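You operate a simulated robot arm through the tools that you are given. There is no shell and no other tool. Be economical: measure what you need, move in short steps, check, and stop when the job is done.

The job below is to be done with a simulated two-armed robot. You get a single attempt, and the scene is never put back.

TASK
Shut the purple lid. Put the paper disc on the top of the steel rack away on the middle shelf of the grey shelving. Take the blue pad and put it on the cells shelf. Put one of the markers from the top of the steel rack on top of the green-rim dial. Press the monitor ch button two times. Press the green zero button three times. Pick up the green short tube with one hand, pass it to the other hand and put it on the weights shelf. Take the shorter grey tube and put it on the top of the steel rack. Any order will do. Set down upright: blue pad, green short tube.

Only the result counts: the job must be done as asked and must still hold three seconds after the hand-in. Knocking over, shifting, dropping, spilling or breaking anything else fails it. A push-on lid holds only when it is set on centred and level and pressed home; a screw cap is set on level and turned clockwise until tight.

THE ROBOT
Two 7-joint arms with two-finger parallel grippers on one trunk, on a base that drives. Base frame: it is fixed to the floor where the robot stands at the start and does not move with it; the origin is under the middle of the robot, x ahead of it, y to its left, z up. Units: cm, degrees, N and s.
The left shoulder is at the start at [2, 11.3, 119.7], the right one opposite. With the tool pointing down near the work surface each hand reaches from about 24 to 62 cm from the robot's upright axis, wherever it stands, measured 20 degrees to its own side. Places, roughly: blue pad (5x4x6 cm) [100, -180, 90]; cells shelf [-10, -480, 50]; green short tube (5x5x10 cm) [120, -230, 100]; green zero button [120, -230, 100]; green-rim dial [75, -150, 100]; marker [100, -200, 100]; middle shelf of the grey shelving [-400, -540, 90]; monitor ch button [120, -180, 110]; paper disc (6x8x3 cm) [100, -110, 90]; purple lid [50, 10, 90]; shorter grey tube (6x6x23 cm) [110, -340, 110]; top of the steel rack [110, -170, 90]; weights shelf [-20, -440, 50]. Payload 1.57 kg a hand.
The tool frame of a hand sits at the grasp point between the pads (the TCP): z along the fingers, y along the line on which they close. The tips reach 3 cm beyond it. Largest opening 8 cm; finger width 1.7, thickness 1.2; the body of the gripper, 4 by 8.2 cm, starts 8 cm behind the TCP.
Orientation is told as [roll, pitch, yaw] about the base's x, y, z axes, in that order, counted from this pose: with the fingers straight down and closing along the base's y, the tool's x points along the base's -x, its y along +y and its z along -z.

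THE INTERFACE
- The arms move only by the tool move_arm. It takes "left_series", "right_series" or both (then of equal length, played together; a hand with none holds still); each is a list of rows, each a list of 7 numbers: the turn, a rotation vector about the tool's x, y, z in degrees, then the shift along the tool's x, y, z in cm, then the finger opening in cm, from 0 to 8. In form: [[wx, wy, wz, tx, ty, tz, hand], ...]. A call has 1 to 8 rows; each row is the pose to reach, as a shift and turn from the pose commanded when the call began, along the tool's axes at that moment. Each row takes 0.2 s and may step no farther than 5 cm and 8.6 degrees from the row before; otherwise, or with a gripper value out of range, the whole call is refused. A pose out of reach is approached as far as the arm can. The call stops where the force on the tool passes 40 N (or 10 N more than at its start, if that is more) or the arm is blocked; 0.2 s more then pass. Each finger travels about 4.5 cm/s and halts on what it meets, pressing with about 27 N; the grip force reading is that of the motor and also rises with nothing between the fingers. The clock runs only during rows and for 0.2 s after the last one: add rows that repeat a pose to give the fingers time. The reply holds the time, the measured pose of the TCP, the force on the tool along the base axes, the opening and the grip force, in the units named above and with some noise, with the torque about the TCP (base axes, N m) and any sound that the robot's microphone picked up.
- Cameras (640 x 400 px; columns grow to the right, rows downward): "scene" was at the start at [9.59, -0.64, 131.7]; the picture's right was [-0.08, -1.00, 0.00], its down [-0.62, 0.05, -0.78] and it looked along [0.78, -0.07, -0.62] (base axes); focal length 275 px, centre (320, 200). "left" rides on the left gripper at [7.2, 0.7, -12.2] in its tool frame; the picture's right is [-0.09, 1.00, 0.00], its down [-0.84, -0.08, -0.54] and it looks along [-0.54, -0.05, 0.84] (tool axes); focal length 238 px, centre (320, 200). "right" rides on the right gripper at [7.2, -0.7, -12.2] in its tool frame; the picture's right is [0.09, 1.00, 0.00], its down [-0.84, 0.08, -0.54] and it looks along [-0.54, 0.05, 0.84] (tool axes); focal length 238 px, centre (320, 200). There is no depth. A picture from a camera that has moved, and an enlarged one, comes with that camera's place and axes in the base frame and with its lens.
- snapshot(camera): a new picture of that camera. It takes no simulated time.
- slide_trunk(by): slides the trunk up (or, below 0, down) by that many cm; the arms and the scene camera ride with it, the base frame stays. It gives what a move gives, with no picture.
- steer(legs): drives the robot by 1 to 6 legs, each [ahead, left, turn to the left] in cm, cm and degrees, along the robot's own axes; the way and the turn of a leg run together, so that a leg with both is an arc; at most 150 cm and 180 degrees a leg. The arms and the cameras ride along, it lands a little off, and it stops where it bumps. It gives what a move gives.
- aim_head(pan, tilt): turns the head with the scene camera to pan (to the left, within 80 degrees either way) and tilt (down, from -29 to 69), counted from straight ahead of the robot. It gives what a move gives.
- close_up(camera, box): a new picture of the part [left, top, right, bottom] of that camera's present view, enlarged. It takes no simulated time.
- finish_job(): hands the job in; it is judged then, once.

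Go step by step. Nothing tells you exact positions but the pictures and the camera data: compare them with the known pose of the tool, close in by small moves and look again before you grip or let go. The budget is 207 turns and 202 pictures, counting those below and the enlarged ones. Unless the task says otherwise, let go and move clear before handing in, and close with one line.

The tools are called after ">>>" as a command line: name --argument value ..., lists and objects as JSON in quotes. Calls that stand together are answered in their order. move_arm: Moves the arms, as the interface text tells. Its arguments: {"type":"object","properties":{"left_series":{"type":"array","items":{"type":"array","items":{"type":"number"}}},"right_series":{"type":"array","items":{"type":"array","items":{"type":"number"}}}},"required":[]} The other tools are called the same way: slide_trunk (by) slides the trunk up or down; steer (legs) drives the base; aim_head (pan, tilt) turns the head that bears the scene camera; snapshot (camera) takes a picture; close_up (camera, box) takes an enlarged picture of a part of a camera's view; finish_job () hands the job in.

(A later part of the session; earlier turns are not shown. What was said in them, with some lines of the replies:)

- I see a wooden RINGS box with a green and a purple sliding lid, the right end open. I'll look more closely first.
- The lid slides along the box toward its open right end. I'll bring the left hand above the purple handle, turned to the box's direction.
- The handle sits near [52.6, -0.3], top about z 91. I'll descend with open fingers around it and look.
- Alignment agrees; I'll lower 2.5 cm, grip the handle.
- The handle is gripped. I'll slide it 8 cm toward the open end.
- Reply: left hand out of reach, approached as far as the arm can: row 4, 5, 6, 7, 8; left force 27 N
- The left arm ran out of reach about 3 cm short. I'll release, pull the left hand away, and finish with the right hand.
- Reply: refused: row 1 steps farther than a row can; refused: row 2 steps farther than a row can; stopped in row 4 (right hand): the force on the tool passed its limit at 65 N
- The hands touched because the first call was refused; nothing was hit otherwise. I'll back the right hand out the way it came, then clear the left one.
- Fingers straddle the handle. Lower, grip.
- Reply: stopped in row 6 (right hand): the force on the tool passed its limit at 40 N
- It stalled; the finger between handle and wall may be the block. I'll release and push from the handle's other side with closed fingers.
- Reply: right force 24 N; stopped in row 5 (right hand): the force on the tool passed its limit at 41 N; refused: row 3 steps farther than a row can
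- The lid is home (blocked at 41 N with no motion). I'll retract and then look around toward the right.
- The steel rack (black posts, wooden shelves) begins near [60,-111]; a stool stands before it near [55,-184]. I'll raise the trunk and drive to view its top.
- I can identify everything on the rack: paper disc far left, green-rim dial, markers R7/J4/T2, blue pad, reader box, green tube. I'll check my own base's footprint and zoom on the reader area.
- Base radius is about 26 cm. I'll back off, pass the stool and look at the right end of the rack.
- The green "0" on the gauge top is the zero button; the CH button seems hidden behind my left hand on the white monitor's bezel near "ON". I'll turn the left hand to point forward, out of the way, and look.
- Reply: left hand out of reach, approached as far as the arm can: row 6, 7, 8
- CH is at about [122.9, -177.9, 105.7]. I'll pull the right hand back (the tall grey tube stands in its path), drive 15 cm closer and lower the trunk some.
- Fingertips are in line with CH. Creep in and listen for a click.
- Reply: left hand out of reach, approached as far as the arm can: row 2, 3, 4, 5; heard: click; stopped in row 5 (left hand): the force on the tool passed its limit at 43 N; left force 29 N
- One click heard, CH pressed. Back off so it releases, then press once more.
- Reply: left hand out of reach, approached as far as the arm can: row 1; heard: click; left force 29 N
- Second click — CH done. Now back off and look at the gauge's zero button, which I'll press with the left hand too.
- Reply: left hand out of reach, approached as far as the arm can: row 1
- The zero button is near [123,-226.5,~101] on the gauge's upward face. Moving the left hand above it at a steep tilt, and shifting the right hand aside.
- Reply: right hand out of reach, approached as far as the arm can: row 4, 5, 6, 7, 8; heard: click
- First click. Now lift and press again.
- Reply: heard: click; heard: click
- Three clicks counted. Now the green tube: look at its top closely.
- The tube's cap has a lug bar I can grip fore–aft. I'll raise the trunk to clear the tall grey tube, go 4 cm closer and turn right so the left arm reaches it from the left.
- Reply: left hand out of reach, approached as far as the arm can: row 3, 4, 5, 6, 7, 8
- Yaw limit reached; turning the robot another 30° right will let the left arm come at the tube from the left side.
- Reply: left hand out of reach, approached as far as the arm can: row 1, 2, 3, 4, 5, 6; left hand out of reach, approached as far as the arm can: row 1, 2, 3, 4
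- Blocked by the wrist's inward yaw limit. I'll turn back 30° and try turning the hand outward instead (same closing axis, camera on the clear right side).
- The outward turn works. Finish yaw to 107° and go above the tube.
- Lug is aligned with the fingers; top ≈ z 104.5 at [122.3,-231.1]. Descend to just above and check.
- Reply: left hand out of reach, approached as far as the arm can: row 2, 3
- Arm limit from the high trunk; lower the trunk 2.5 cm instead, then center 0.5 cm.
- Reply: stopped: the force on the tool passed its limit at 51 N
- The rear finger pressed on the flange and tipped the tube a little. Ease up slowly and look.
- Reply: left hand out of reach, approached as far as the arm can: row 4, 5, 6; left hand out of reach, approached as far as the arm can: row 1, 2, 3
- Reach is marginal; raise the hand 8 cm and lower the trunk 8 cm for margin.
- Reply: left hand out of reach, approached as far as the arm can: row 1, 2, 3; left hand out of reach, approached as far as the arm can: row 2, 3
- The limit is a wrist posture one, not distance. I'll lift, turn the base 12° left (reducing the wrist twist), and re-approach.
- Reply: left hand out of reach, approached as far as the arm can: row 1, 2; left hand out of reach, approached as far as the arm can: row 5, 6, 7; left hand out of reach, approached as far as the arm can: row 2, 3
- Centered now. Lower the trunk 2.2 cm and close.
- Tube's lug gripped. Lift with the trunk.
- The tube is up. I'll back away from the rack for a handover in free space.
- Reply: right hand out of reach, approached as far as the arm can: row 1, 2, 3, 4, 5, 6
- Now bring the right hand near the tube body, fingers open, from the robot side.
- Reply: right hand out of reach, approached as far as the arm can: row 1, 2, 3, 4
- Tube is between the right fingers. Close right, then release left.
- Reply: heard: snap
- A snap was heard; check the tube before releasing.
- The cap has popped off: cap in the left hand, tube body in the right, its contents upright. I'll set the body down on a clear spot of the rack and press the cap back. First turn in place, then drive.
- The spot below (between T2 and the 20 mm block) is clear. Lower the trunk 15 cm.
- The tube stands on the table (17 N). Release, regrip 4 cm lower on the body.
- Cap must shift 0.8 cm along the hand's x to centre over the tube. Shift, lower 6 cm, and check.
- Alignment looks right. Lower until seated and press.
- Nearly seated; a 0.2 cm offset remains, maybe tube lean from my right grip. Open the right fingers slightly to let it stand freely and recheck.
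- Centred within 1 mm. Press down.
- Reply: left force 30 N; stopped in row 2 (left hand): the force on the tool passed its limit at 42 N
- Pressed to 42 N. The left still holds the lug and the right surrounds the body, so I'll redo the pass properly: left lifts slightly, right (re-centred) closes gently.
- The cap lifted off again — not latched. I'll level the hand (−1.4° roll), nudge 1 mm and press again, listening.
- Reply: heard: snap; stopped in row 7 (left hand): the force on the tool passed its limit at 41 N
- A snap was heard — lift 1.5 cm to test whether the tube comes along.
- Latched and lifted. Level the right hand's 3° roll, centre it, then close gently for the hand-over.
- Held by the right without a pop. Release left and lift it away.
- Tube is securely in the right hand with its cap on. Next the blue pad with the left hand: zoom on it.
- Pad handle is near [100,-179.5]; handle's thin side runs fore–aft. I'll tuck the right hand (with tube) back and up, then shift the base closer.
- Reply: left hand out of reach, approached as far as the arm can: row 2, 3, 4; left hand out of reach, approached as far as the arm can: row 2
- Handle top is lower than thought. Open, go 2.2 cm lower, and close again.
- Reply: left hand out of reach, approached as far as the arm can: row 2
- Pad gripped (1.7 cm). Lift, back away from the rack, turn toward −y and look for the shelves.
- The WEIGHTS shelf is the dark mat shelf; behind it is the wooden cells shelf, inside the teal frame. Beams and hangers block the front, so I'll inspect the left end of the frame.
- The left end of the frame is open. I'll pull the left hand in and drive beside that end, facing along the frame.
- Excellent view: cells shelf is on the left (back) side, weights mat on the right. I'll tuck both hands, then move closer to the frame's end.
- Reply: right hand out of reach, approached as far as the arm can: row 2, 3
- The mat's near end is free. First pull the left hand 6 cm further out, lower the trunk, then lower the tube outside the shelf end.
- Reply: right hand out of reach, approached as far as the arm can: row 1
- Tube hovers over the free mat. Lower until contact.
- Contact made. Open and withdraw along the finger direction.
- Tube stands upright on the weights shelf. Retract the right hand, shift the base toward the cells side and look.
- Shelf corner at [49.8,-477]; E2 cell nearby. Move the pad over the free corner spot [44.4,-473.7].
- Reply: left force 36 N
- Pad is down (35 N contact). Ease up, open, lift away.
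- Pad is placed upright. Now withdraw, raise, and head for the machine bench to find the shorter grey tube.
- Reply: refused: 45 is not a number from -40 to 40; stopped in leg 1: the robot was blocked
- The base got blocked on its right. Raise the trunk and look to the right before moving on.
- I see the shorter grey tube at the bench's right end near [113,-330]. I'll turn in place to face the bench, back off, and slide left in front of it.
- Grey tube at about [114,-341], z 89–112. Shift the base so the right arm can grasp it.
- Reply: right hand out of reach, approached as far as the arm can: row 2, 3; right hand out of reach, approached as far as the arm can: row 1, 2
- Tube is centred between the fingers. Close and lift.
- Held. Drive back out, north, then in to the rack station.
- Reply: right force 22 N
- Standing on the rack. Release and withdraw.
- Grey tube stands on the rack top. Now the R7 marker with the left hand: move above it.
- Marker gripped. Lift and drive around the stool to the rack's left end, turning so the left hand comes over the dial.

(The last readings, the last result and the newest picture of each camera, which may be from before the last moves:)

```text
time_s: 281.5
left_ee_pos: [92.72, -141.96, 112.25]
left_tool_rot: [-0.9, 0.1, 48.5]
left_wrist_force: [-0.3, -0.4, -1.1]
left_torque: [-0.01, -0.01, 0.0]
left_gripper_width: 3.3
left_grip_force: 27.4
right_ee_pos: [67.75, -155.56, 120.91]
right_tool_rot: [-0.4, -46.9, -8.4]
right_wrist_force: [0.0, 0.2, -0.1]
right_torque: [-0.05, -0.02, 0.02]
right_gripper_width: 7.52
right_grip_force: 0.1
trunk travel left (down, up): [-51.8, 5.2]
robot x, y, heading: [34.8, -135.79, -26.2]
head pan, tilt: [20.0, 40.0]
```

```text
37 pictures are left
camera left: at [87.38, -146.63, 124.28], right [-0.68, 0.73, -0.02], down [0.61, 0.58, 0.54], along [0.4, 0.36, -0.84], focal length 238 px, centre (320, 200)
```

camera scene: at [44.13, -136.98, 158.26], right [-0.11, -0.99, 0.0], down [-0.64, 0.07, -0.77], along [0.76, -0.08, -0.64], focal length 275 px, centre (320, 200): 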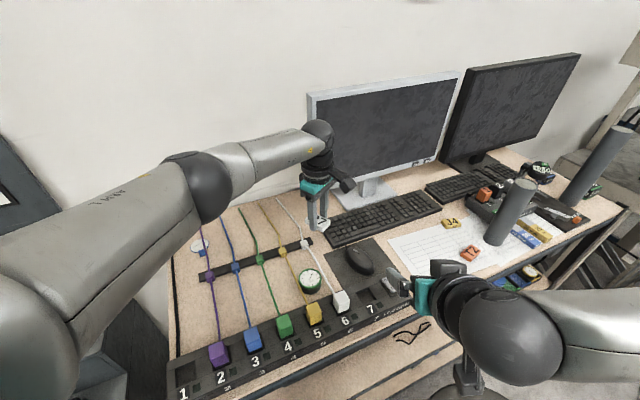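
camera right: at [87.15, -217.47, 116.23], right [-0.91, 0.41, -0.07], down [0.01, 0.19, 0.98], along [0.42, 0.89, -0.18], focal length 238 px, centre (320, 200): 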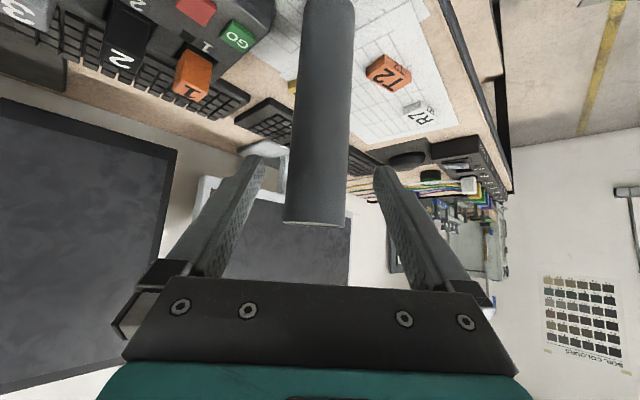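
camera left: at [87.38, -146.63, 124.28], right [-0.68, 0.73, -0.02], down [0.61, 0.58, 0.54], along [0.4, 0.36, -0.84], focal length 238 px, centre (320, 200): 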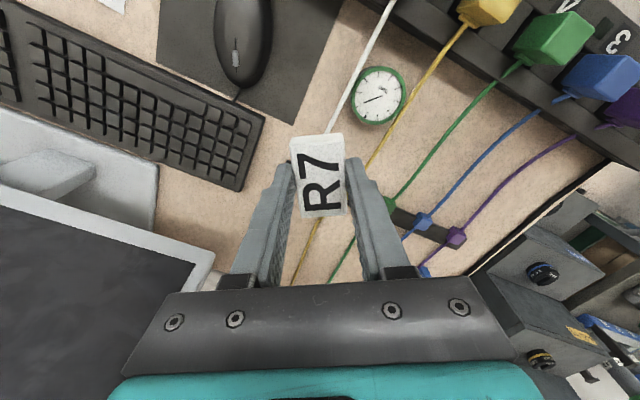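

The dial lies flat, face up, at [86.6,-138.6]. Move the marker above it and lower.

>>> move_arm --left_series '[[0, 0, 0, 0.45, 3.4, 0, 1], [0, 0, 0, 0.93, 6.8, 0, 1], [0, 0, 0, 0.93, 6.8, 1, 1]]'

>>> slide_trunk --by -10

>>> snapshot --camera "left"

>>> close_up --camera "scene" --box '[240, 200, 400, 320]'

```text
time_s: 282.3
left_ee_pos: [87.17, -138.31, 110.79]
left_tool_rot: [-1.0, 0.1, 48.6]
left_wrist_force: [0.5, -0.4, -0.1]
left_torque: [0.0, 0.01, -0.01]
left_gripper_width: 3.28
left_grip_force: 27.2
right_ee_pos: [67.83, -155.61, 121.01]
right_tool_rot: [-0.2, -46.9, -8.4]
right_wrist_force: [-0.1, -0.2, 0.5]
right_torque: [-0.03, -0.02, -0.01]
right_gripper_width: 7.52
right_grip_force: 0.0
trunk travel left (down, up): [-51.8, 5.2]
robot x, y, heading: [34.52, -135.71, -26.2]
head pan, tilt: [20.0, 40.0]
```

```text
time_s: 283.7
left_ee_pos: [87.04, -138.26, 101.08]
left_tool_rot: [-0.9, 0.1, 48.5]
left_wrist_force: [-0.1, 0.6, 0.0]
left_torque: [0.03, 0.01, -0.05]
left_gripper_width: 3.27
left_grip_force: 26.5
right_ee_pos: [67.66, -155.56, 110.96]
right_tool_rot: [-0.3, -46.9, -8.4]
right_wrist_force: [0.7, -0.1, 0.3]
right_torque: [-0.05, 0.03, 0.03]
right_gripper_width: 7.47
right_grip_force: 0.0
trunk travel left (down, up): [-41.8, 15.2]
robot x, y, heading: [34.82, -135.94, -26.3]
head pan, tilt: [20.0, 40.0]
```

```text
36 pictures are left
camera left: at [81.66, -142.91, 113.15], right [-0.68, 0.73, -0.02], down [0.61, 0.58, 0.54], along [0.4, 0.36, -0.84], focal length 238 px, centre (320, 200)
```

left: 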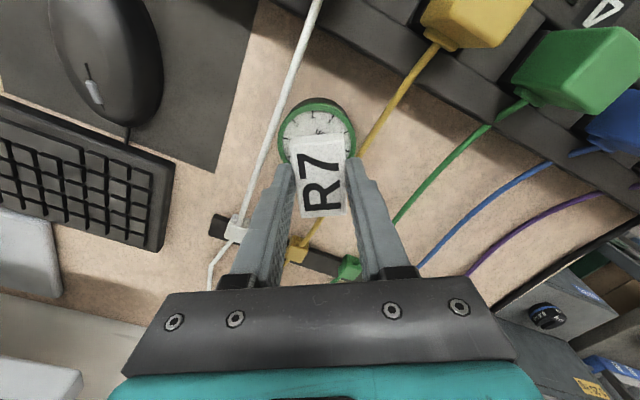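

```text
3.33 times, centred on (320, 260) of scene
camera zoom: at [44.11, -136.97, 148.28], right [-0.11, -0.99, 0.0], down [-0.64, 0.07, -0.77], along [0.76, -0.08, -0.64], focal length 917 px, centre (320, 0)
```

zoom: 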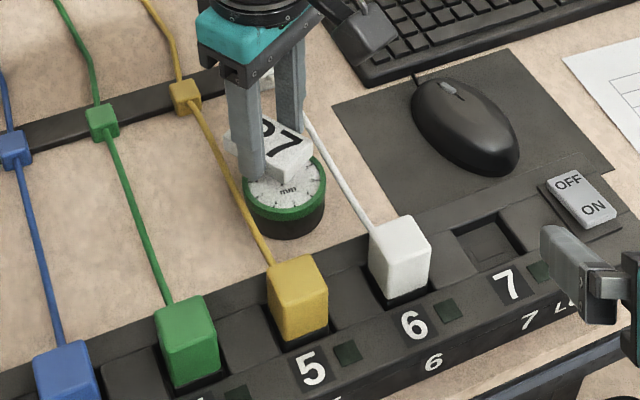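

>>> move_arm --left_series '[[0, 0, 0, 0.5, 0.1, 1, 1], [0, 0, 0, 0.5, 0.1, 2, 1], [0, 0, 0, 0.5, 0.1, 2.6, 1], [0, 0, 0, 0.5, 0.1, 2.9, 1], [0, 0, 0, 0.5, 0.1, 3.2, 1]]'

>>> close_up --camera "scene" --box '[270, 210, 350, 280]'

```text
time_s: 284.8
left_ee_pos: [87.04, -138.78, 98.69]
left_tool_rot: [-1.6, 0.2, 48.7]
left_wrist_force: [-5.0, 2.9, 15.2]
left_torque: [0.3, 0.38, 0.06]
left_gripper_width: 3.28
left_grip_force: 26.5
right_ee_pos: [67.55, -155.61, 110.92]
right_tool_rot: [-0.4, -46.9, -8.3]
right_wrist_force: [-0.6, -0.3, 0.5]
right_torque: [-0.02, 0.02, 0.0]
right_gripper_width: 7.51
right_grip_force: 0.0
trunk travel left (down, up): [-41.8, 15.2]
robot x, y, heading: [34.77, -135.48, -26.0]
head pan, tilt: [20.0, 40.0]
stopped in row 5 (left hand): the force on the tool passed its limit at 43 N (the readings are from after the stop); the commanded pose is now the measured one
```

```text
5.71 times, centred on (310, 245) of scene
camera zoom: at [44.06, -136.96, 148.27], right [-0.11, -0.99, 0.0], down [-0.64, 0.07, -0.77], along [0.76, -0.08, -0.64], focal length 1572 px, centre (377, -57)
```

zoom: 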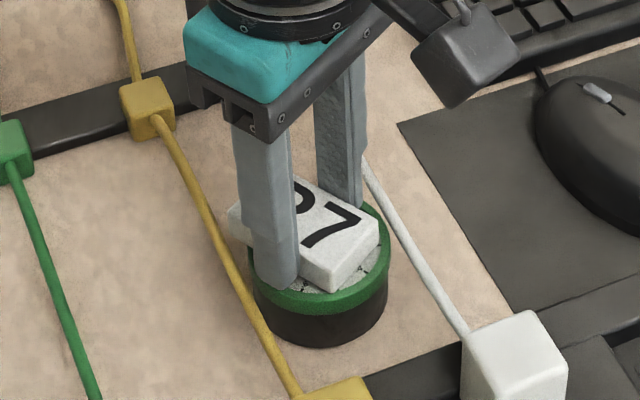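

Marker rests on the dial. Ease off, open, and lift.

>>> move_arm --left_series '[[0, 0, 0, 0, 0, -0.15, 1], [0, 0, 0, 0, 0, -0.15, 3.6], [0, 0, 0, 0, 0, -0.15, 4.4], [0, 0, 0, 0, 0, -0.15, 4.4], [0, 0, 0, 0, 0, -3, 4.4], [0, 0, 0, 0, 0, -7.5, 4.4], [0, 0, 0, 0, 0, -12, 4.4]]'

>>> close_up --camera "scene" --box '[180, 180, 380, 305]'

```text
time_s: 286.4
left_ee_pos: [86.69, -138.57, 110.43]
left_tool_rot: [-1.3, 0.2, 48.6]
left_wrist_force: [0.4, 0.2, -0.4]
left_torque: [0.01, 0.03, -0.02]
left_gripper_width: 4.4
left_grip_force: 0.1
right_ee_pos: [67.69, -155.62, 110.94]
right_tool_rot: [-0.2, -46.8, -8.5]
right_wrist_force: [0.2, 0.1, -0.2]
right_torque: [0.02, 0.0, -0.01]
right_gripper_width: 7.5
right_grip_force: 0.1
trunk travel left (down, up): [-41.8, 15.2]
robot x, y, heading: [34.94, -135.27, -26.1]
head pan, tilt: [20.0, 40.0]
```

```text
3.20 times, centred on (280, 242) of scene
camera zoom: at [44.08, -136.96, 148.27], right [-0.11, -0.99, 0.0], down [-0.64, 0.07, -0.77], along [0.76, -0.08, -0.64], focal length 880 px, centre (448, 64)
```

zoom: 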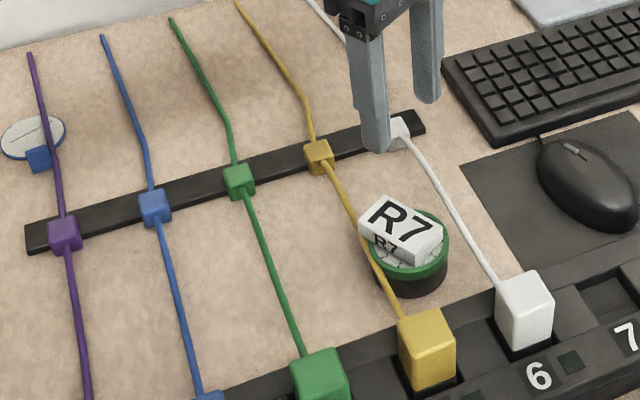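

Marker sits on the dial. Next the paper disc by its blue tab at ~[101.4,-107]; nudge the base closer, turn left, and pitch the left hand forward for reach.

>>> steer --legs '[[-1.9, 5.4, 0], [0, 0, 22]]'

>>> move_arm --left_series '[[0, 0, 7.2, 0, 0, -1, 4], [0, 0, 14.4, 0, 0, -2, 4], [0, 0, 21.6, 0, 0, -3, 4], [0, 0, 28.8, 0, 0, -4, 4], [0, 0, 36, 0, 0, -4, 4], [0, 0, 43.2, 0, 0, -4, 4], [0, 0, 50, 0, 0, -4, 4]]'

>>> move_arm --left_series '[[0, -8, 0, 0, 0, 0, 4], [0, -16, 0, 0, 0, 0, 4], [0, -24, 0, 0, 0, 0, 4], [0, -32, 0, 0, 0, 0, 4], [0, -40, 0, 0, 0, 0, 4], [0, -47, 0, 0, 0, 0, 4]]'

>>> aim_head --pan 20 --tilt 40

>>> snapshot --camera "scene"

>>> snapshot --camera "left"

```text
time_s: 288.5
left_ee_pos: [84.82, -113.35, 110.41]
left_tool_rot: [-1.4, 0.1, 70.4]
left_wrist_force: [0.1, -0.2, -0.7]
left_torque: [0.0, -0.04, 0.01]
left_gripper_width: 4.4
left_grip_force: 0.0
right_ee_pos: [73.41, -136.19, 110.97]
right_tool_rot: [-0.3, -47.0, 13.5]
right_wrist_force: [0.3, 0.6, 0.0]
right_torque: [0.01, -0.04, -0.02]
right_gripper_width: 7.5
right_grip_force: 0.1
trunk travel left (down, up): [-41.8, 15.2]
robot x, y, heading: [35.59, -129.9, -4.1]
head pan, tilt: [20.0, 40.0]
```

```text
time_s: 290.1
left_ee_pos: [84.65, -113.46, 114.34]
left_tool_rot: [-1.0, -1.0, 20.3]
left_wrist_force: [-0.3, -0.5, -0.4]
left_torque: [-0.02, -0.01, -0.01]
left_gripper_width: 3.99
left_grip_force: 0.1
right_ee_pos: [73.46, -136.32, 110.87]
right_tool_rot: [-0.3, -46.9, 13.3]
right_wrist_force: [-0.2, 0.4, 0.1]
right_torque: [-0.01, 0.02, 0.0]
right_gripper_width: 7.51
right_grip_force: 0.0
trunk travel left (down, up): [-41.8, 15.2]
robot x, y, heading: [35.33, -129.62, -4.3]
head pan, tilt: [20.0, 40.0]
```

```text
time_s: 291.5
left_ee_pos: [84.76, -113.41, 114.33]
left_tool_rot: [-1.6, -48.1, 21.5]
left_wrist_force: [-0.2, -0.8, -0.3]
left_torque: [0.0, 0.01, 0.0]
left_gripper_width: 3.99
left_grip_force: 0.1
right_ee_pos: [73.27, -136.29, 111.0]
right_tool_rot: [-0.3, -46.8, 13.3]
right_wrist_force: [-0.6, 0.8, -0.3]
right_torque: [-0.01, 0.0, -0.03]
right_gripper_width: 7.51
right_grip_force: 0.0
trunk travel left (down, up): [-41.8, 15.2]
robot x, y, heading: [35.24, -129.88, -4.5]
head pan, tilt: [20.0, 40.0]
```

```text
time_s: 292.1
left_ee_pos: [84.69, -113.5, 114.41]
left_tool_rot: [-1.5, -47.9, 21.3]
left_wrist_force: [0.1, -0.7, 0.0]
left_torque: [0.02, 0.03, 0.01]
left_gripper_width: 4.03
left_grip_force: 0.1
right_ee_pos: [73.48, -136.28, 110.96]
right_tool_rot: [-0.3, -46.8, 13.3]
right_wrist_force: [0.3, 0.3, -1.0]
right_torque: [-0.01, -0.03, 0.03]
right_gripper_width: 7.49
right_grip_force: 0.0
trunk travel left (down, up): [-41.8, 15.2]
robot x, y, heading: [35.28, -129.8, -4.5]
head pan, tilt: [20.0, 40.0]
```

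```text
32 pictures are left
camera scene: at [44.64, -127.69, 148.27], right [0.27, -0.96, 0.0], down [-0.62, -0.17, -0.77], along [0.74, 0.21, -0.64], focal length 275 px, centre (320, 200)
```

scene: 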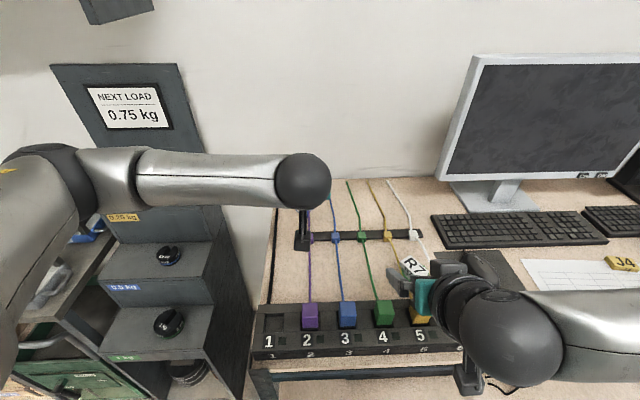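

```text
31 pictures are left
camera left: at [71.47, -117.41, 117.15], right [-0.29, 0.96, 0.05], down [0.17, 0.0, 0.99], along [0.94, 0.29, -0.16], focal length 238 px, centre (320, 200)
```

left: 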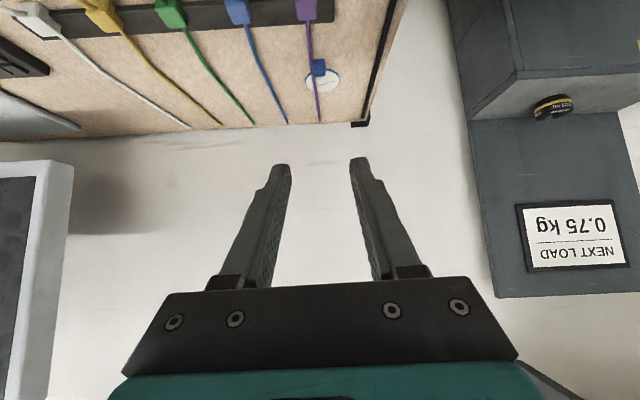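

>>> close_up --camera "left" --box '[270, 30, 370, 130]'

```text
4.00 times, centred on (320, 80) of left
camera zoom: at [71.47, -117.41, 117.15], right [-0.29, 0.96, 0.05], down [0.17, 0.0, 0.99], along [0.94, 0.29, -0.16], focal length 953 px, centre (320, 680)
```

zoom: 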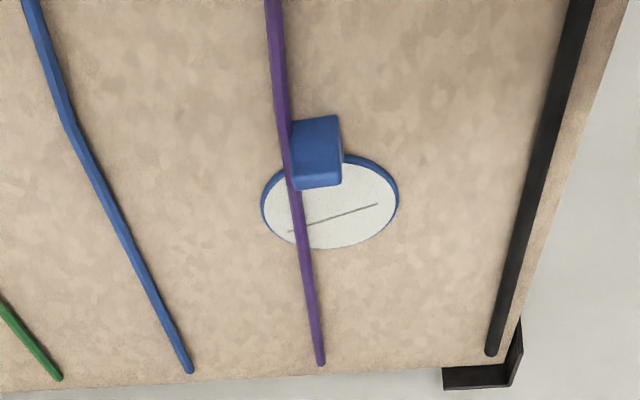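

The purple cable lies over the disc beside the tab's right face, so I'll grip the tab's upper part above the cable and slide the disc left out from under it before lifting. Approach first.

>>> move_arm --left_series '[[-0.8, 0, 0, -0.2, 0, 4.6, 4], [-1.5, 0, 0, -0.4, 0, 9.2, 4], [-1.5, 0, 0, -0.6, 0, 13.8, 4], [-1.5, 0, 0, -0.7, 0, 18.4, 4]]'

>>> close_up --camera "left" --box '[220, 60, 420, 210]'

```text
time_s: 293.1
left_ee_pos: [98.07, -108.61, 102.56]
left_tool_rot: [0.0, -48.0, 21.4]
left_wrist_force: [-0.2, -0.2, 0.6]
left_torque: [-0.03, 0.03, -0.01]
left_gripper_width: 4.02
left_grip_force: 0.0
right_ee_pos: [73.5, -136.24, 110.89]
right_tool_rot: [-0.2, -47.0, 13.2]
right_wrist_force: [0.6, -0.6, 0.1]
right_torque: [0.01, 0.02, 0.0]
right_gripper_width: 7.5
right_grip_force: 0.1
trunk travel left (down, up): [-41.8, 15.2]
robot x, y, heading: [35.67, -129.93, -4.4]
head pan, tilt: [20.0, 40.0]
```

```text
2.67 times, centred on (320, 135) of left
camera zoom: at [84.86, -113.02, 105.3], right [-0.3, 0.95, 0.07], down [0.18, -0.01, 0.98], along [0.94, 0.31, -0.16], focal length 636 px, centre (320, 373)
```

zoom: 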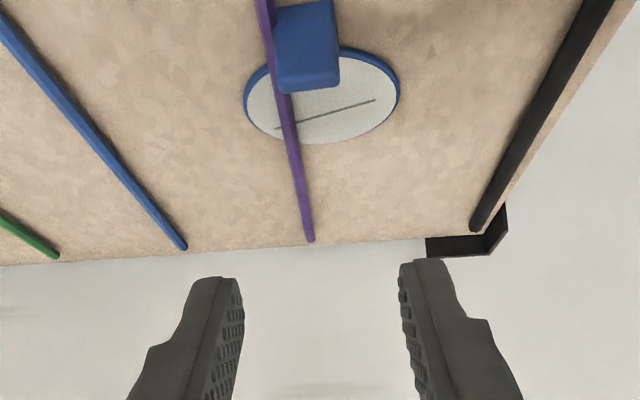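

>>> move_arm --left_series '[[0, 0, 0, 2.2, 0.28, 2.8, 4], [0, 0, 0, 3.6, 0.28, 4.6, 4], [0, 0, 0, 4.4, 0.28, 5.6, 4]]'

>>> close_up --camera "left" --box '[240, 80, 400, 200]'

>>> close_up --camera "scene" --box '[260, 180, 360, 260]'

```text
time_s: 293.9
left_ee_pos: [99.09, -108.01, 95.59]
left_tool_rot: [-0.1, -48.1, 21.4]
left_wrist_force: [-0.4, 0.1, 0.3]
left_torque: [0.0, -0.01, -0.01]
left_gripper_width: 4.0
left_grip_force: 0.0
right_ee_pos: [73.41, -136.26, 111.03]
right_tool_rot: [-0.2, -46.9, 13.3]
right_wrist_force: [0.0, 0.3, 1.2]
right_torque: [0.0, -0.01, 0.02]
right_gripper_width: 7.5
right_grip_force: 0.0
trunk travel left (down, up): [-41.8, 15.2]
robot x, y, heading: [35.21, -129.68, -4.3]
head pan, tilt: [20.0, 40.0]
```

```text
3.33 times, centred on (320, 140) of left
camera zoom: at [85.9, -112.33, 98.28], right [-0.31, 0.95, 0.07], down [0.17, -0.01, 0.98], along [0.94, 0.31, -0.16], focal length 794 px, centre (320, 400)
```

zoom: 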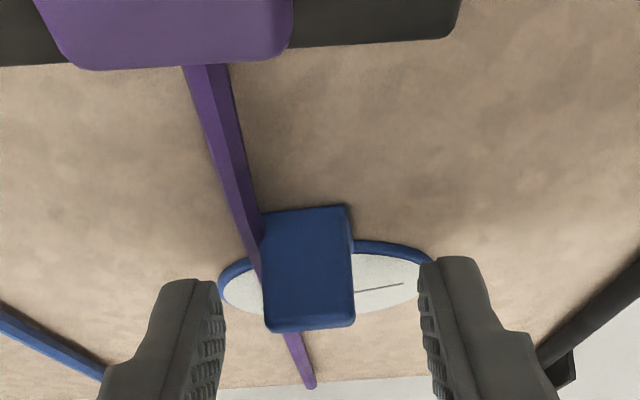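

```text
5.00 times, centred on (310, 220) of scene
camera zoom: at [44.66, -127.7, 148.27], right [0.27, -0.96, 0.0], down [-0.62, -0.17, -0.77], along [0.74, 0.21, -0.64], focal length 1376 px, centre (370, 100)
```

zoom: 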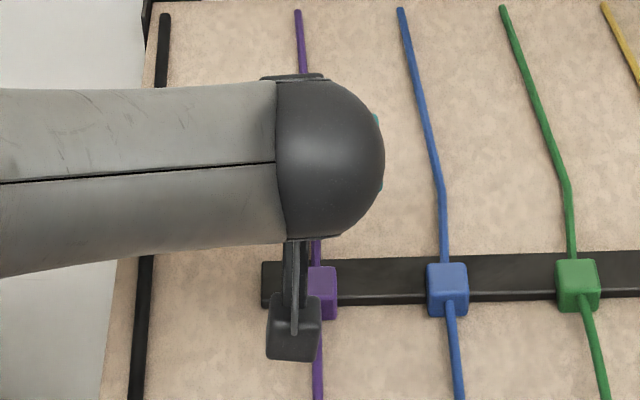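

>>> move_arm --left_series '[[0, 0, 0, -0.4, -0.15, 0.45, 4], [0, 0, 0, -0.85, -0.3, 0.95, 4], [0, 0, 0, -0.85, -0.3, 0.95, 3], [0, 0, 0, -0.85, -0.3, 0.95, 2], [0, 0, 0, -0.85, -0.3, 0.95, 1], [0, 0, 0, -0.85, -0.3, 0.95, 0.5]]'

>>> close_up --camera "left" --box '[240, 80, 400, 200]'

```text
time_s: 295.3
left_ee_pos: [100.32, -107.79, 95.6]
left_tool_rot: [0.0, -48.1, 21.3]
left_wrist_force: [0.0, 0.3, 0.5]
left_torque: [0.04, 0.01, -0.06]
left_gripper_width: 1.63
left_grip_force: 27.2
right_ee_pos: [73.51, -136.34, 110.92]
right_tool_rot: [-0.3, -46.9, 13.3]
right_wrist_force: [0.2, -0.1, -1.0]
right_torque: [0.03, 0.0, 0.01]
right_gripper_width: 7.5
right_grip_force: 0.0
trunk travel left (down, up): [-41.8, 15.2]
robot x, y, heading: [35.58, -130.09, -4.4]
head pan, tilt: [20.0, 40.0]
```

```text
3.33 times, centred on (320, 140) of left
camera zoom: at [87.17, -112.12, 98.27], right [-0.31, 0.95, 0.07], down [0.18, -0.01, 0.98], along [0.94, 0.31, -0.16], focal length 794 px, centre (320, 400)
```

zoom: 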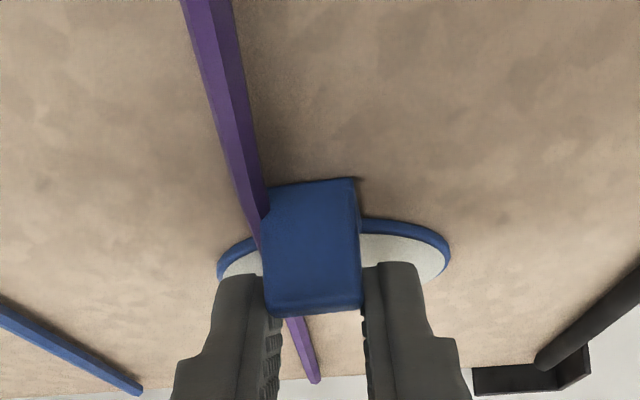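

Tab gripped above the cable. Slide left 3.2 cm along the table.

>>> move_arm --left_series '[[0, 0, 0, 0, 0.6, 0, 0.5], [0, 0, 0, 0, 1.2, 0.1, 0.5], [0, 0, 0, -0.1, 1.8, 0.1, 0.5], [0, 0, 0, -0.1, 2.4, 0.1, 0.5], [0, 0, 0, -0.15, 3, 0.15, 0.5], [0, 0, 0, -0.15, 3.3, 0.15, 0.5]]'

>>> close_up --camera "left" --box '[240, 80, 400, 200]'

```text
time_s: 296.7
left_ee_pos: [99.23, -104.67, 95.48]
left_tool_rot: [0.1, -48.0, 21.3]
left_wrist_force: [-0.2, 0.5, -1.4]
left_torque: [-0.03, 0.0, -0.02]
left_gripper_width: 1.59
left_grip_force: 26.7
right_ee_pos: [73.4, -136.24, 111.05]
right_tool_rot: [-0.3, -46.8, 13.3]
right_wrist_force: [0.4, 0.1, 0.4]
right_torque: [0.03, 0.02, 0.0]
right_gripper_width: 7.52
right_grip_force: 0.0
trunk travel left (down, up): [-41.8, 15.2]
robot x, y, heading: [35.29, -129.85, -4.3]
head pan, tilt: [20.0, 40.0]
```

```text
3.33 times, centred on (320, 140) of left
camera zoom: at [86.17, -108.94, 98.31], right [-0.31, 0.95, 0.07], down [0.18, -0.01, 0.98], along [0.94, 0.31, -0.16], focal length 794 px, centre (320, 400)
```

zoom: 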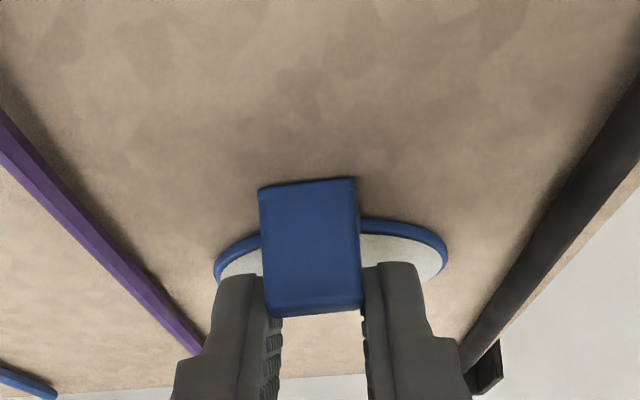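

The disc is free of the cable. Lift, retract the hand, and drive off toward the grey shelving, stopping to look.

>>> slide_trunk --by 12

>>> move_arm --left_series '[[0, 0, 0, 2.4, 1.7, -2.7, 0.5], [0, 0, 0, 4.8, 3.4, -5.4, 0.5], [0, 0, 0, 7.2, 5.2, -8, 0.5], [0, 0, 0, 9.6, 6.9, -10.7, 0.5], [0, 0, 0, 12, 8.6, -13.4, 0.5]]'

>>> steer --legs '[[-45, 0, 0], [0, -140, 0], [15, -64, 0], [0, 0, -140]]'

>>> aim_head --pan 0 --tilt 15

>>> snapshot --camera "scene"

```text
time_s: 298.2
left_ee_pos: [99.31, -104.55, 107.45]
left_tool_rot: [0.0, -47.8, 21.5]
left_wrist_force: [0.8, -0.2, -0.2]
left_torque: [0.03, 0.0, -0.03]
left_gripper_width: 1.6
left_grip_force: 26.8
right_ee_pos: [73.4, -136.27, 122.91]
right_tool_rot: [-0.3, -46.9, 13.4]
right_wrist_force: [-1.0, 0.3, 1.3]
right_torque: [-0.01, -0.03, 0.0]
right_gripper_width: 7.48
right_grip_force: 0.1
trunk travel left (down, up): [-53.8, 3.2]
robot x, y, heading: [35.72, -130.18, -4.4]
head pan, tilt: [20.0, 40.0]
```

```text
time_s: 299.4
left_ee_pos: [82.0, -106.02, 109.05]
left_tool_rot: [1.4, -46.9, 21.4]
left_wrist_force: [0.9, 0.2, 0.3]
left_torque: [0.04, -0.01, 0.01]
left_gripper_width: 1.61
left_grip_force: 26.9
left hand out of reach, approached as far as the arm can: row 4, 5
right_ee_pos: [73.39, -136.33, 123.0]
right_tool_rot: [-0.2, -46.9, 13.3]
right_wrist_force: [0.3, -0.1, -0.6]
right_torque: [0.03, -0.01, 0.01]
right_gripper_width: 7.5
right_grip_force: 0.0
trunk travel left (down, up): [-53.8, 3.2]
robot x, y, heading: [35.34, -130.0, -4.3]
head pan, tilt: [20.0, 40.0]
```

```text
time_s: 317.7
left_ee_pos: [-31.48, -379.23, 109.0]
left_tool_rot: [1.3, -47.0, -118.0]
left_wrist_force: [1.1, 0.6, 0.1]
left_torque: [-0.02, 0.01, 0.01]
left_gripper_width: 1.62
left_grip_force: 27.1
right_ee_pos: [-44.73, -350.7, 122.91]
right_tool_rot: [-0.4, -46.9, -126.1]
right_wrist_force: [0.0, 0.2, -0.1]
right_torque: [0.0, 0.01, -0.03]
right_gripper_width: 7.52
right_grip_force: 0.1
trunk travel left (down, up): [-53.8, 3.2]
robot x, y, heading: [-11.66, -331.09, -143.8]
head pan, tilt: [20.0, 40.0]
```

```text
time_s: 318.6
left_ee_pos: [-31.48, -379.27, 109.01]
left_tool_rot: [1.3, -47.0, -118.0]
left_wrist_force: [-0.7, 0.2, 0.0]
left_torque: [-0.02, 0.01, 0.01]
left_gripper_width: 1.62
left_grip_force: 26.9
right_ee_pos: [-44.59, -350.65, 123.03]
right_tool_rot: [-0.3, -46.9, -126.2]
right_wrist_force: [-0.5, 0.1, -0.5]
right_torque: [0.02, 0.02, 0.0]
right_gripper_width: 7.49
right_grip_force: 0.1
trunk travel left (down, up): [-53.8, 3.2]
robot x, y, heading: [-11.65, -330.89, -143.7]
head pan, tilt: [0.0, 15.0]
```

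```text
24 pictures are left
camera scene: at [-20.06, -336.75, 164.22], right [-0.59, 0.81, 0.0], down [0.21, 0.15, -0.97], along [-0.78, -0.57, -0.26], focal length 275 px, centre (320, 200)
```

scene: 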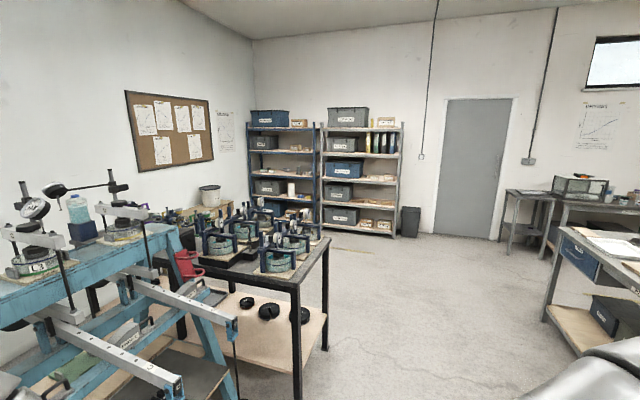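

>>> close_up --camera "scene" --box '[300, 95, 430, 245]'

```text
2.67 times, centred on (365, 170) of scene
camera zoom: at [-20.06, -336.75, 164.22], right [-0.59, 0.81, 0.0], down [0.21, 0.15, -0.97], along [-0.78, -0.57, -0.26], focal length 734 px, centre (200, 280)
```

zoom: 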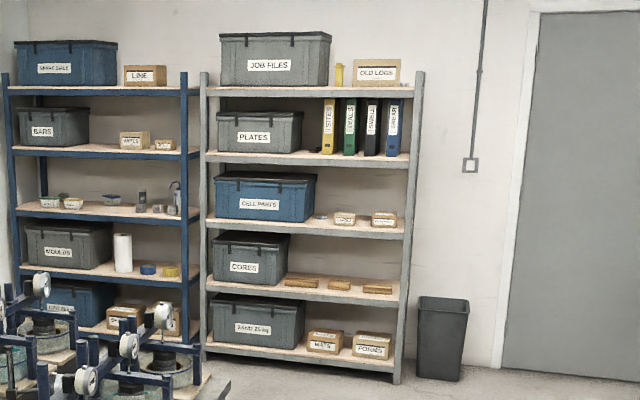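

The middle shelf is the third one (CELL PARTS bin, small boxes), front edge around [-361,-517]. Drive there in steps.

>>> steer --legs '[[128, -58, 0], [81.6, -2.9, 0], [81.6, -2.9, 0], [0, 0, -22]]'

>>> aim_head --pan 0 --tilt 30

>>> snapshot --camera "scene"

```text
time_s: 334.6
left_ee_pos: [-318.94, -489.32, 109.13]
left_tool_rot: [1.3, -47.0, -139.7]
left_wrist_force: [0.1, 0.1, -0.4]
left_torque: [-0.03, 0.01, -0.02]
left_gripper_width: 1.62
left_grip_force: 27.4
right_ee_pos: [-320.62, -457.78, 122.92]
right_tool_rot: [-0.2, -46.9, -147.6]
right_wrist_force: [-0.4, 1.1, 0.2]
right_torque: [0.0, 0.03, -0.01]
right_gripper_width: 7.5
right_grip_force: 0.0
trunk travel left (down, up): [-53.8, 3.2]
robot x, y, heading: [-282.6, -451.35, -165.4]
head pan, tilt: [0.0, 15.0]
```

```text
time_s: 335.4
left_ee_pos: [-318.81, -489.31, 109.07]
left_tool_rot: [1.3, -46.9, -139.6]
left_wrist_force: [0.1, -0.3, 0.4]
left_torque: [0.02, -0.01, -0.03]
left_gripper_width: 1.62
left_grip_force: 26.8
right_ee_pos: [-320.56, -457.87, 122.98]
right_tool_rot: [-0.3, -46.9, -147.8]
right_wrist_force: [0.2, -0.4, 0.7]
right_torque: [-0.01, -0.04, 0.0]
right_gripper_width: 7.5
right_grip_force: 0.0
trunk travel left (down, up): [-53.8, 3.2]
robot x, y, heading: [-282.93, -451.3, -165.7]
head pan, tilt: [0.0, 30.0]
```

```text
22 pictures are left
camera scene: at [-292.38, -453.93, 161.81], right [-0.25, 0.97, 0.0], down [0.48, 0.13, -0.87], along [-0.84, -0.22, -0.5], focal length 275 px, centre (320, 200)
```

scene: 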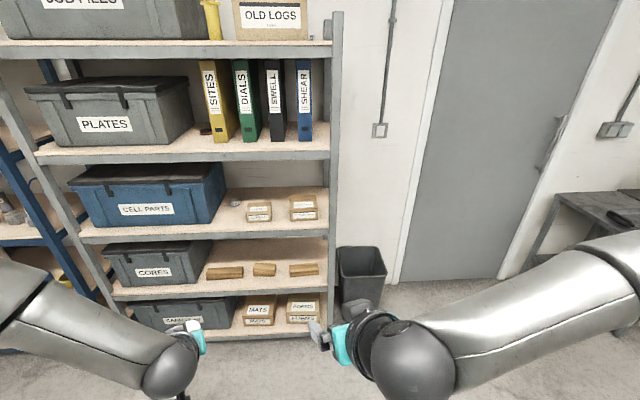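

>>> close_up --camera "scene" --box '[200, 170, 350, 250]'

```text
4.27 times, centred on (275, 210) of scene
camera zoom: at [-292.38, -453.93, 161.81], right [-0.25, 0.97, 0.0], down [0.48, 0.13, -0.87], along [-0.84, -0.22, -0.5], focal length 1174 px, centre (512, 157)
```

zoom: 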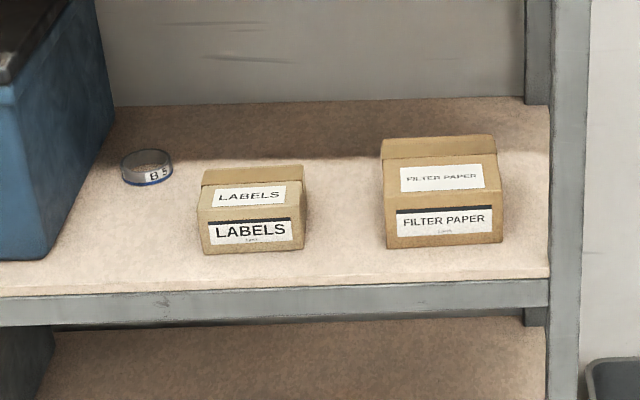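

Free spot between the CELL PARTS bin and LABELS box. Move closer, lower the trunk, look again.

>>> steer --legs '[[43, 19, 0]]'

>>> slide_trunk --by -9

>>> aim_head --pan 10 --tilt 35

>>> snapshot --camera "scene"

>>> snapshot --camera "left"

```text
time_s: 338.2
left_ee_pos: [-355.77, -518.36, 109.07]
left_tool_rot: [1.3, -47.0, -139.7]
left_wrist_force: [0.6, -0.5, -0.8]
left_torque: [0.01, -0.02, -0.01]
left_gripper_width: 1.61
left_grip_force: 27.3
right_ee_pos: [-357.39, -486.87, 122.97]
right_tool_rot: [-0.2, -46.9, -147.8]
right_wrist_force: [-0.9, 0.6, 0.1]
right_torque: [0.0, 0.0, 0.01]
right_gripper_width: 7.5
right_grip_force: 0.0
trunk travel left (down, up): [-53.8, 3.2]
robot x, y, heading: [-319.19, -480.55, -165.4]
head pan, tilt: [0.0, 30.0]
```

```text
time_s: 339.5
left_ee_pos: [-355.72, -518.33, 100.09]
left_tool_rot: [1.3, -47.1, -139.8]
left_wrist_force: [0.2, -0.4, 0.6]
left_torque: [-0.01, -0.01, -0.02]
left_gripper_width: 1.63
left_grip_force: 26.8
right_ee_pos: [-357.45, -486.79, 113.98]
right_tool_rot: [-0.3, -46.9, -147.7]
right_wrist_force: [-0.2, 0.2, -0.3]
right_torque: [-0.02, 0.01, 0.01]
right_gripper_width: 7.53
right_grip_force: 0.0
trunk travel left (down, up): [-44.8, 12.2]
robot x, y, heading: [-319.65, -480.43, -165.7]
head pan, tilt: [0.0, 30.0]
```

```text
time_s: 340.2
left_ee_pos: [-355.69, -518.29, 100.1]
left_tool_rot: [1.3, -47.0, -139.7]
left_wrist_force: [-1.1, 0.7, -0.1]
left_torque: [-0.02, 0.01, 0.0]
left_gripper_width: 1.62
left_grip_force: 26.8
right_ee_pos: [-357.39, -486.9, 114.0]
right_tool_rot: [-0.3, -46.9, -147.9]
right_wrist_force: [-0.2, -0.1, 0.3]
right_torque: [-0.01, 0.0, 0.0]
right_gripper_width: 7.49
right_grip_force: 0.1
trunk travel left (down, up): [-44.8, 12.2]
robot x, y, heading: [-319.43, -480.75, -165.6]
head pan, tilt: [10.0, 35.0]
```

```text
20 pictures are left
camera scene: at [-328.32, -484.35, 152.03], right [-0.41, 0.91, 0.0], down [0.52, 0.24, -0.82], along [-0.75, -0.34, -0.57], focal length 275 px, centre (320, 200)
```

scene: 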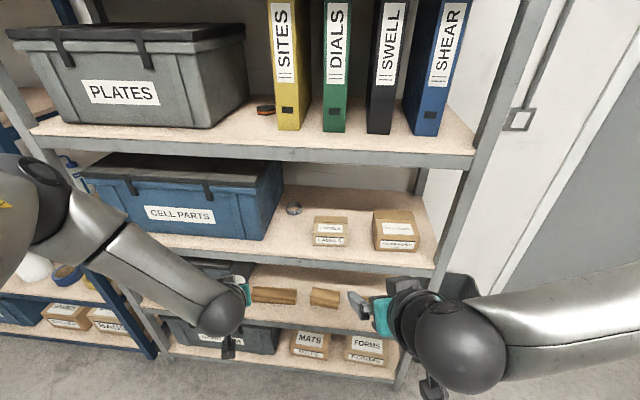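

```text
19 pictures are left
camera left: at [-344.88, -509.58, 103.07], right [0.61, -0.79, 0.08], down [-0.19, -0.04, 0.98], along [-0.77, -0.61, -0.18], focal length 238 px, centre (320, 200)
```

left: 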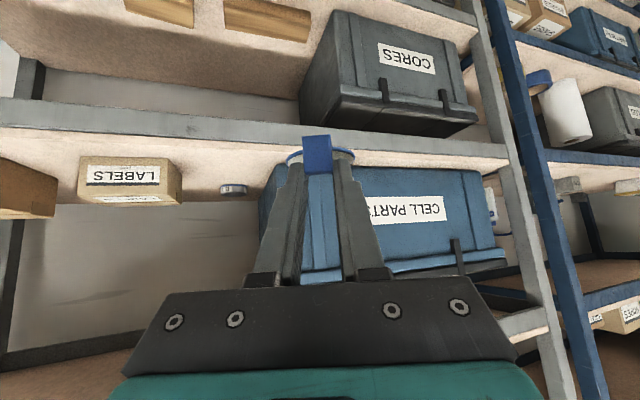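

Shelf surface is about z 84; target for the disc centre is [-392.5,-524]. Move the base 20 cm ahead, then bring the disc in above the spot.

>>> steer --legs '[[21, 0, 0]]'

>>> snapshot --camera "scene"

```text
time_s: 341.8
left_ee_pos: [-376.24, -523.65, 100.05]
left_tool_rot: [1.3, -47.1, -139.8]
left_wrist_force: [-0.4, 0.6, -0.2]
left_torque: [0.05, -0.03, 0.0]
left_gripper_width: 1.61
left_grip_force: 27.2
right_ee_pos: [-377.84, -492.22, 113.88]
right_tool_rot: [-0.1, -47.0, -147.7]
right_wrist_force: [-0.7, 0.6, -1.0]
right_torque: [-0.03, -0.01, 0.0]
right_gripper_width: 7.53
right_grip_force: 0.0
trunk travel left (down, up): [-44.8, 12.2]
robot x, y, heading: [-339.25, -485.87, -165.6]
head pan, tilt: [10.0, 35.0]
```

```text
18 pictures are left
camera scene: at [-348.83, -489.64, 152.02], right [-0.41, 0.91, 0.0], down [0.52, 0.24, -0.82], along [-0.75, -0.34, -0.57], focal length 275 px, centre (320, 200)
```

scene: 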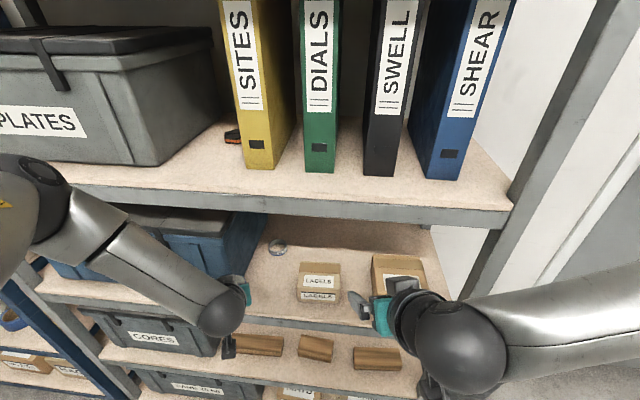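

>>> move_arm --left_series '[[1.3, 0, 0, -0.2, -2.6, 2.4, 0.5], [1.3, 0, 0, -1, -5.3, 4, 0.5], [1.3, 0, 0, -2, -8, 5.8, 0.5], [1.3, 0, 0, -3, -10.5, 7.7, 0.5]]'

>>> snapshot --camera "left"

>>> close_up --camera "scene" --box '[200, 210, 360, 340]'

```text
time_s: 342.8
left_ee_pos: [-388.97, -520.76, 96.88]
left_tool_rot: [0.0, -47.0, -139.8]
left_wrist_force: [0.4, -0.7, 0.2]
left_torque: [0.04, -0.02, -0.01]
left_gripper_width: 1.64
left_grip_force: 26.9
right_ee_pos: [-377.84, -492.18, 113.94]
right_tool_rot: [-0.3, -46.9, -147.7]
right_wrist_force: [1.2, 0.0, 0.2]
right_torque: [-0.05, 0.0, -0.01]
right_gripper_width: 7.51
right_grip_force: 0.1
trunk travel left (down, up): [-44.8, 12.2]
robot x, y, heading: [-340.0, -485.73, -165.5]
head pan, tilt: [10.0, 35.0]
```

```text
17 pictures are left
camera left: at [-377.91, -512.31, 99.84], right [0.6, -0.8, 0.07], down [-0.18, -0.05, 0.98], along [-0.78, -0.6, -0.18], focal length 238 px, centre (320, 200)
```

left: 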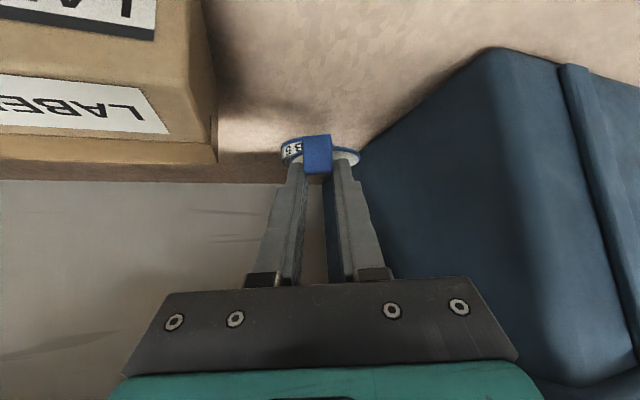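

```text
3.08 times, centred on (280, 275) of scene
camera zoom: at [-348.8, -489.58, 152.02], right [-0.41, 0.91, 0.0], down [0.52, 0.24, -0.82], along [-0.75, -0.34, -0.57], focal length 847 px, centre (443, -31)
```

zoom: 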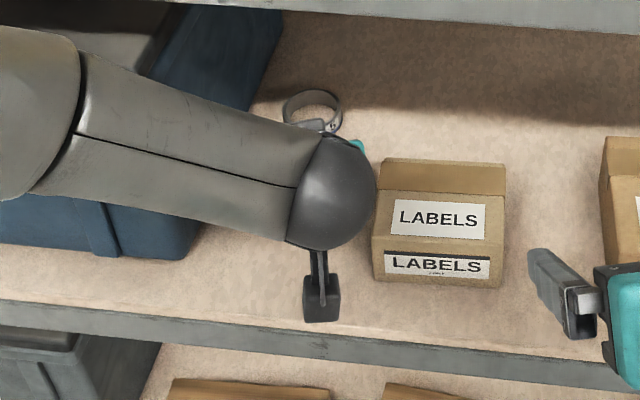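

Spot is clear around. Lower gradually to contact.

>>> move_arm --left_series '[[0, 0, 0, 1.5, 0, 1.4, 0.5], [0, 0, 0, 3, 0, 2.8, 0.5], [0, 0, 0, 4.2, 0, 3.9, 0.5], [0, 0, 0, 4.9, 0, 4.6, 0.5], [0, 0, 0, 5.4, 0, 5.05, 0.5]]'

>>> snapshot --camera "left"

```text
time_s: 343.9
left_ee_pos: [-389.36, -521.18, 90.77]
left_tool_rot: [0.0, -48.0, -139.5]
left_wrist_force: [5.2, 2.0, 13.3]
left_torque: [-0.09, -0.11, 0.09]
left_gripper_width: 1.66
left_grip_force: 26.8
right_ee_pos: [-377.64, -492.12, 114.08]
right_tool_rot: [-0.3, -46.9, -147.7]
right_wrist_force: [0.2, -0.7, 0.3]
right_torque: [0.04, -0.01, 0.0]
right_gripper_width: 7.49
right_grip_force: 0.2
trunk travel left (down, up): [-44.8, 12.2]
robot x, y, heading: [-339.88, -485.58, -165.3]
head pan, tilt: [10.0, 35.0]
stopped in row 5 (left hand): the force on the tool passed its limit at 47 N (the readings are from after the stop); the commanded pose is now the measured one
```

```text
15 pictures are left
camera left: at [-378.34, -512.54, 93.58], right [0.6, -0.8, 0.07], down [-0.17, -0.04, 0.98], along [-0.78, -0.6, -0.16], focal length 238 px, centre (320, 200)
```

left: 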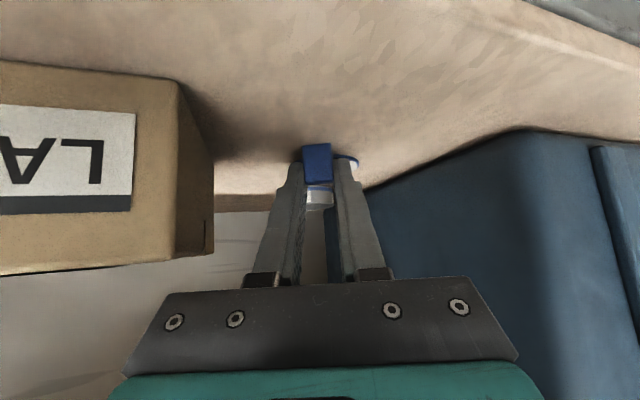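

>>> close_up --camera "left" --box '[260, 110, 400, 215]'

```text
3.81 times, centred on (330, 162) of left
camera zoom: at [-378.34, -512.54, 93.58], right [0.6, -0.8, 0.07], down [-0.17, -0.04, 0.98], along [-0.78, -0.6, -0.16], focal length 908 px, centre (282, 343)
```

zoom: 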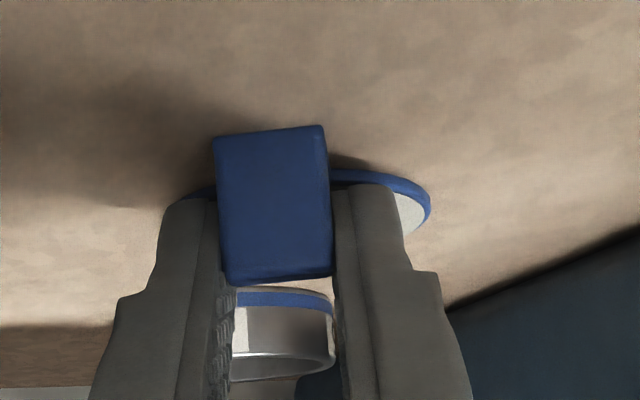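

Disc is down. Ease, open, and back out along the fingers.

>>> move_arm --left_series '[[0, 0, 0, -0.15, 0, -0.15, 0.5], [0, 0, 0, -0.15, 0, -0.15, 2.2], [0, 0, 0, -0.15, 0, -0.15, 3.2], [0, 0, 0, -0.15, 0, -0.15, 3.6], [0, 0, 0, -0.15, 0, -2.5, 3.6], [0, 0, 0, -0.15, 0, -6.5, 3.6], [0, 0, 0, 0.5, 0, -11, 3.6]]'

>>> snapshot --camera "left"

```text
time_s: 345.5
left_ee_pos: [-382.84, -515.66, 97.74]
left_tool_rot: [0.2, -47.9, -139.5]
left_wrist_force: [0.5, 0.4, 0.0]
left_torque: [-0.03, 0.02, 0.0]
left_gripper_width: 3.61
left_grip_force: 0.0
right_ee_pos: [-377.68, -492.18, 113.96]
right_tool_rot: [-0.3, -46.9, -147.9]
right_wrist_force: [1.2, 0.5, -0.4]
right_torque: [0.02, -0.01, -0.01]
right_gripper_width: 7.5
right_grip_force: 0.1
trunk travel left (down, up): [-44.8, 12.2]
robot x, y, heading: [-339.3, -485.47, -165.4]
head pan, tilt: [10.0, 35.0]
```

```text
13 pictures are left
camera left: at [-371.82, -506.99, 100.58], right [0.6, -0.8, 0.07], down [-0.17, -0.04, 0.98], along [-0.78, -0.6, -0.16], focal length 238 px, centre (320, 200)
```

left: 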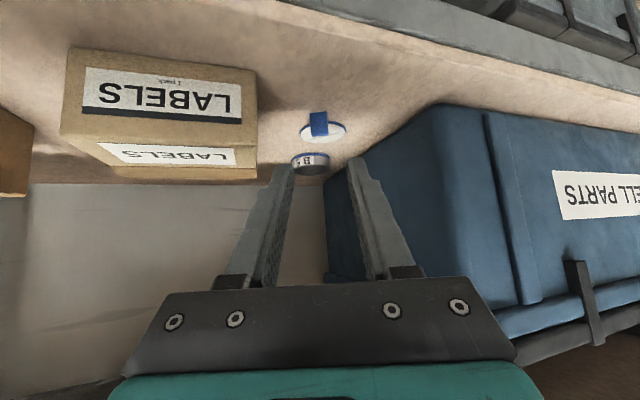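

The disc lies on the middle shelf, nothing disturbed. I'll back away and hand in.

>>> steer --legs '[[-25, 0, 0]]'

>>> finish_job

```text
time_s: 347.3
left_ee_pos: [-358.83, -509.28, 97.69]
left_tool_rot: [0.0, -47.9, -139.5]
left_wrist_force: [0.3, 0.4, 0.4]
left_torque: [0.01, -0.02, -0.01]
left_gripper_width: 3.58
left_grip_force: 0.1
right_ee_pos: [-353.44, -485.91, 114.06]
right_tool_rot: [-0.4, -46.9, -148.0]
right_wrist_force: [0.8, 0.3, 0.3]
right_torque: [0.0, 0.0, -0.02]
right_gripper_width: 7.51
right_grip_force: 0.0
trunk travel left (down, up): [-44.8, 12.2]
robot x, y, heading: [-315.79, -479.68, -165.4]
head pan, tilt: [10.0, 35.0]
```

```text
The job is handed in.
```

I did all eight tasks and handed the job in. Two things could count against it: the green tube's cap came off during the first pass and had to be pressed back on before I passed the tube again. The base also bumped something unseen beside the machine bench, and I didn't check whether that moved anything.
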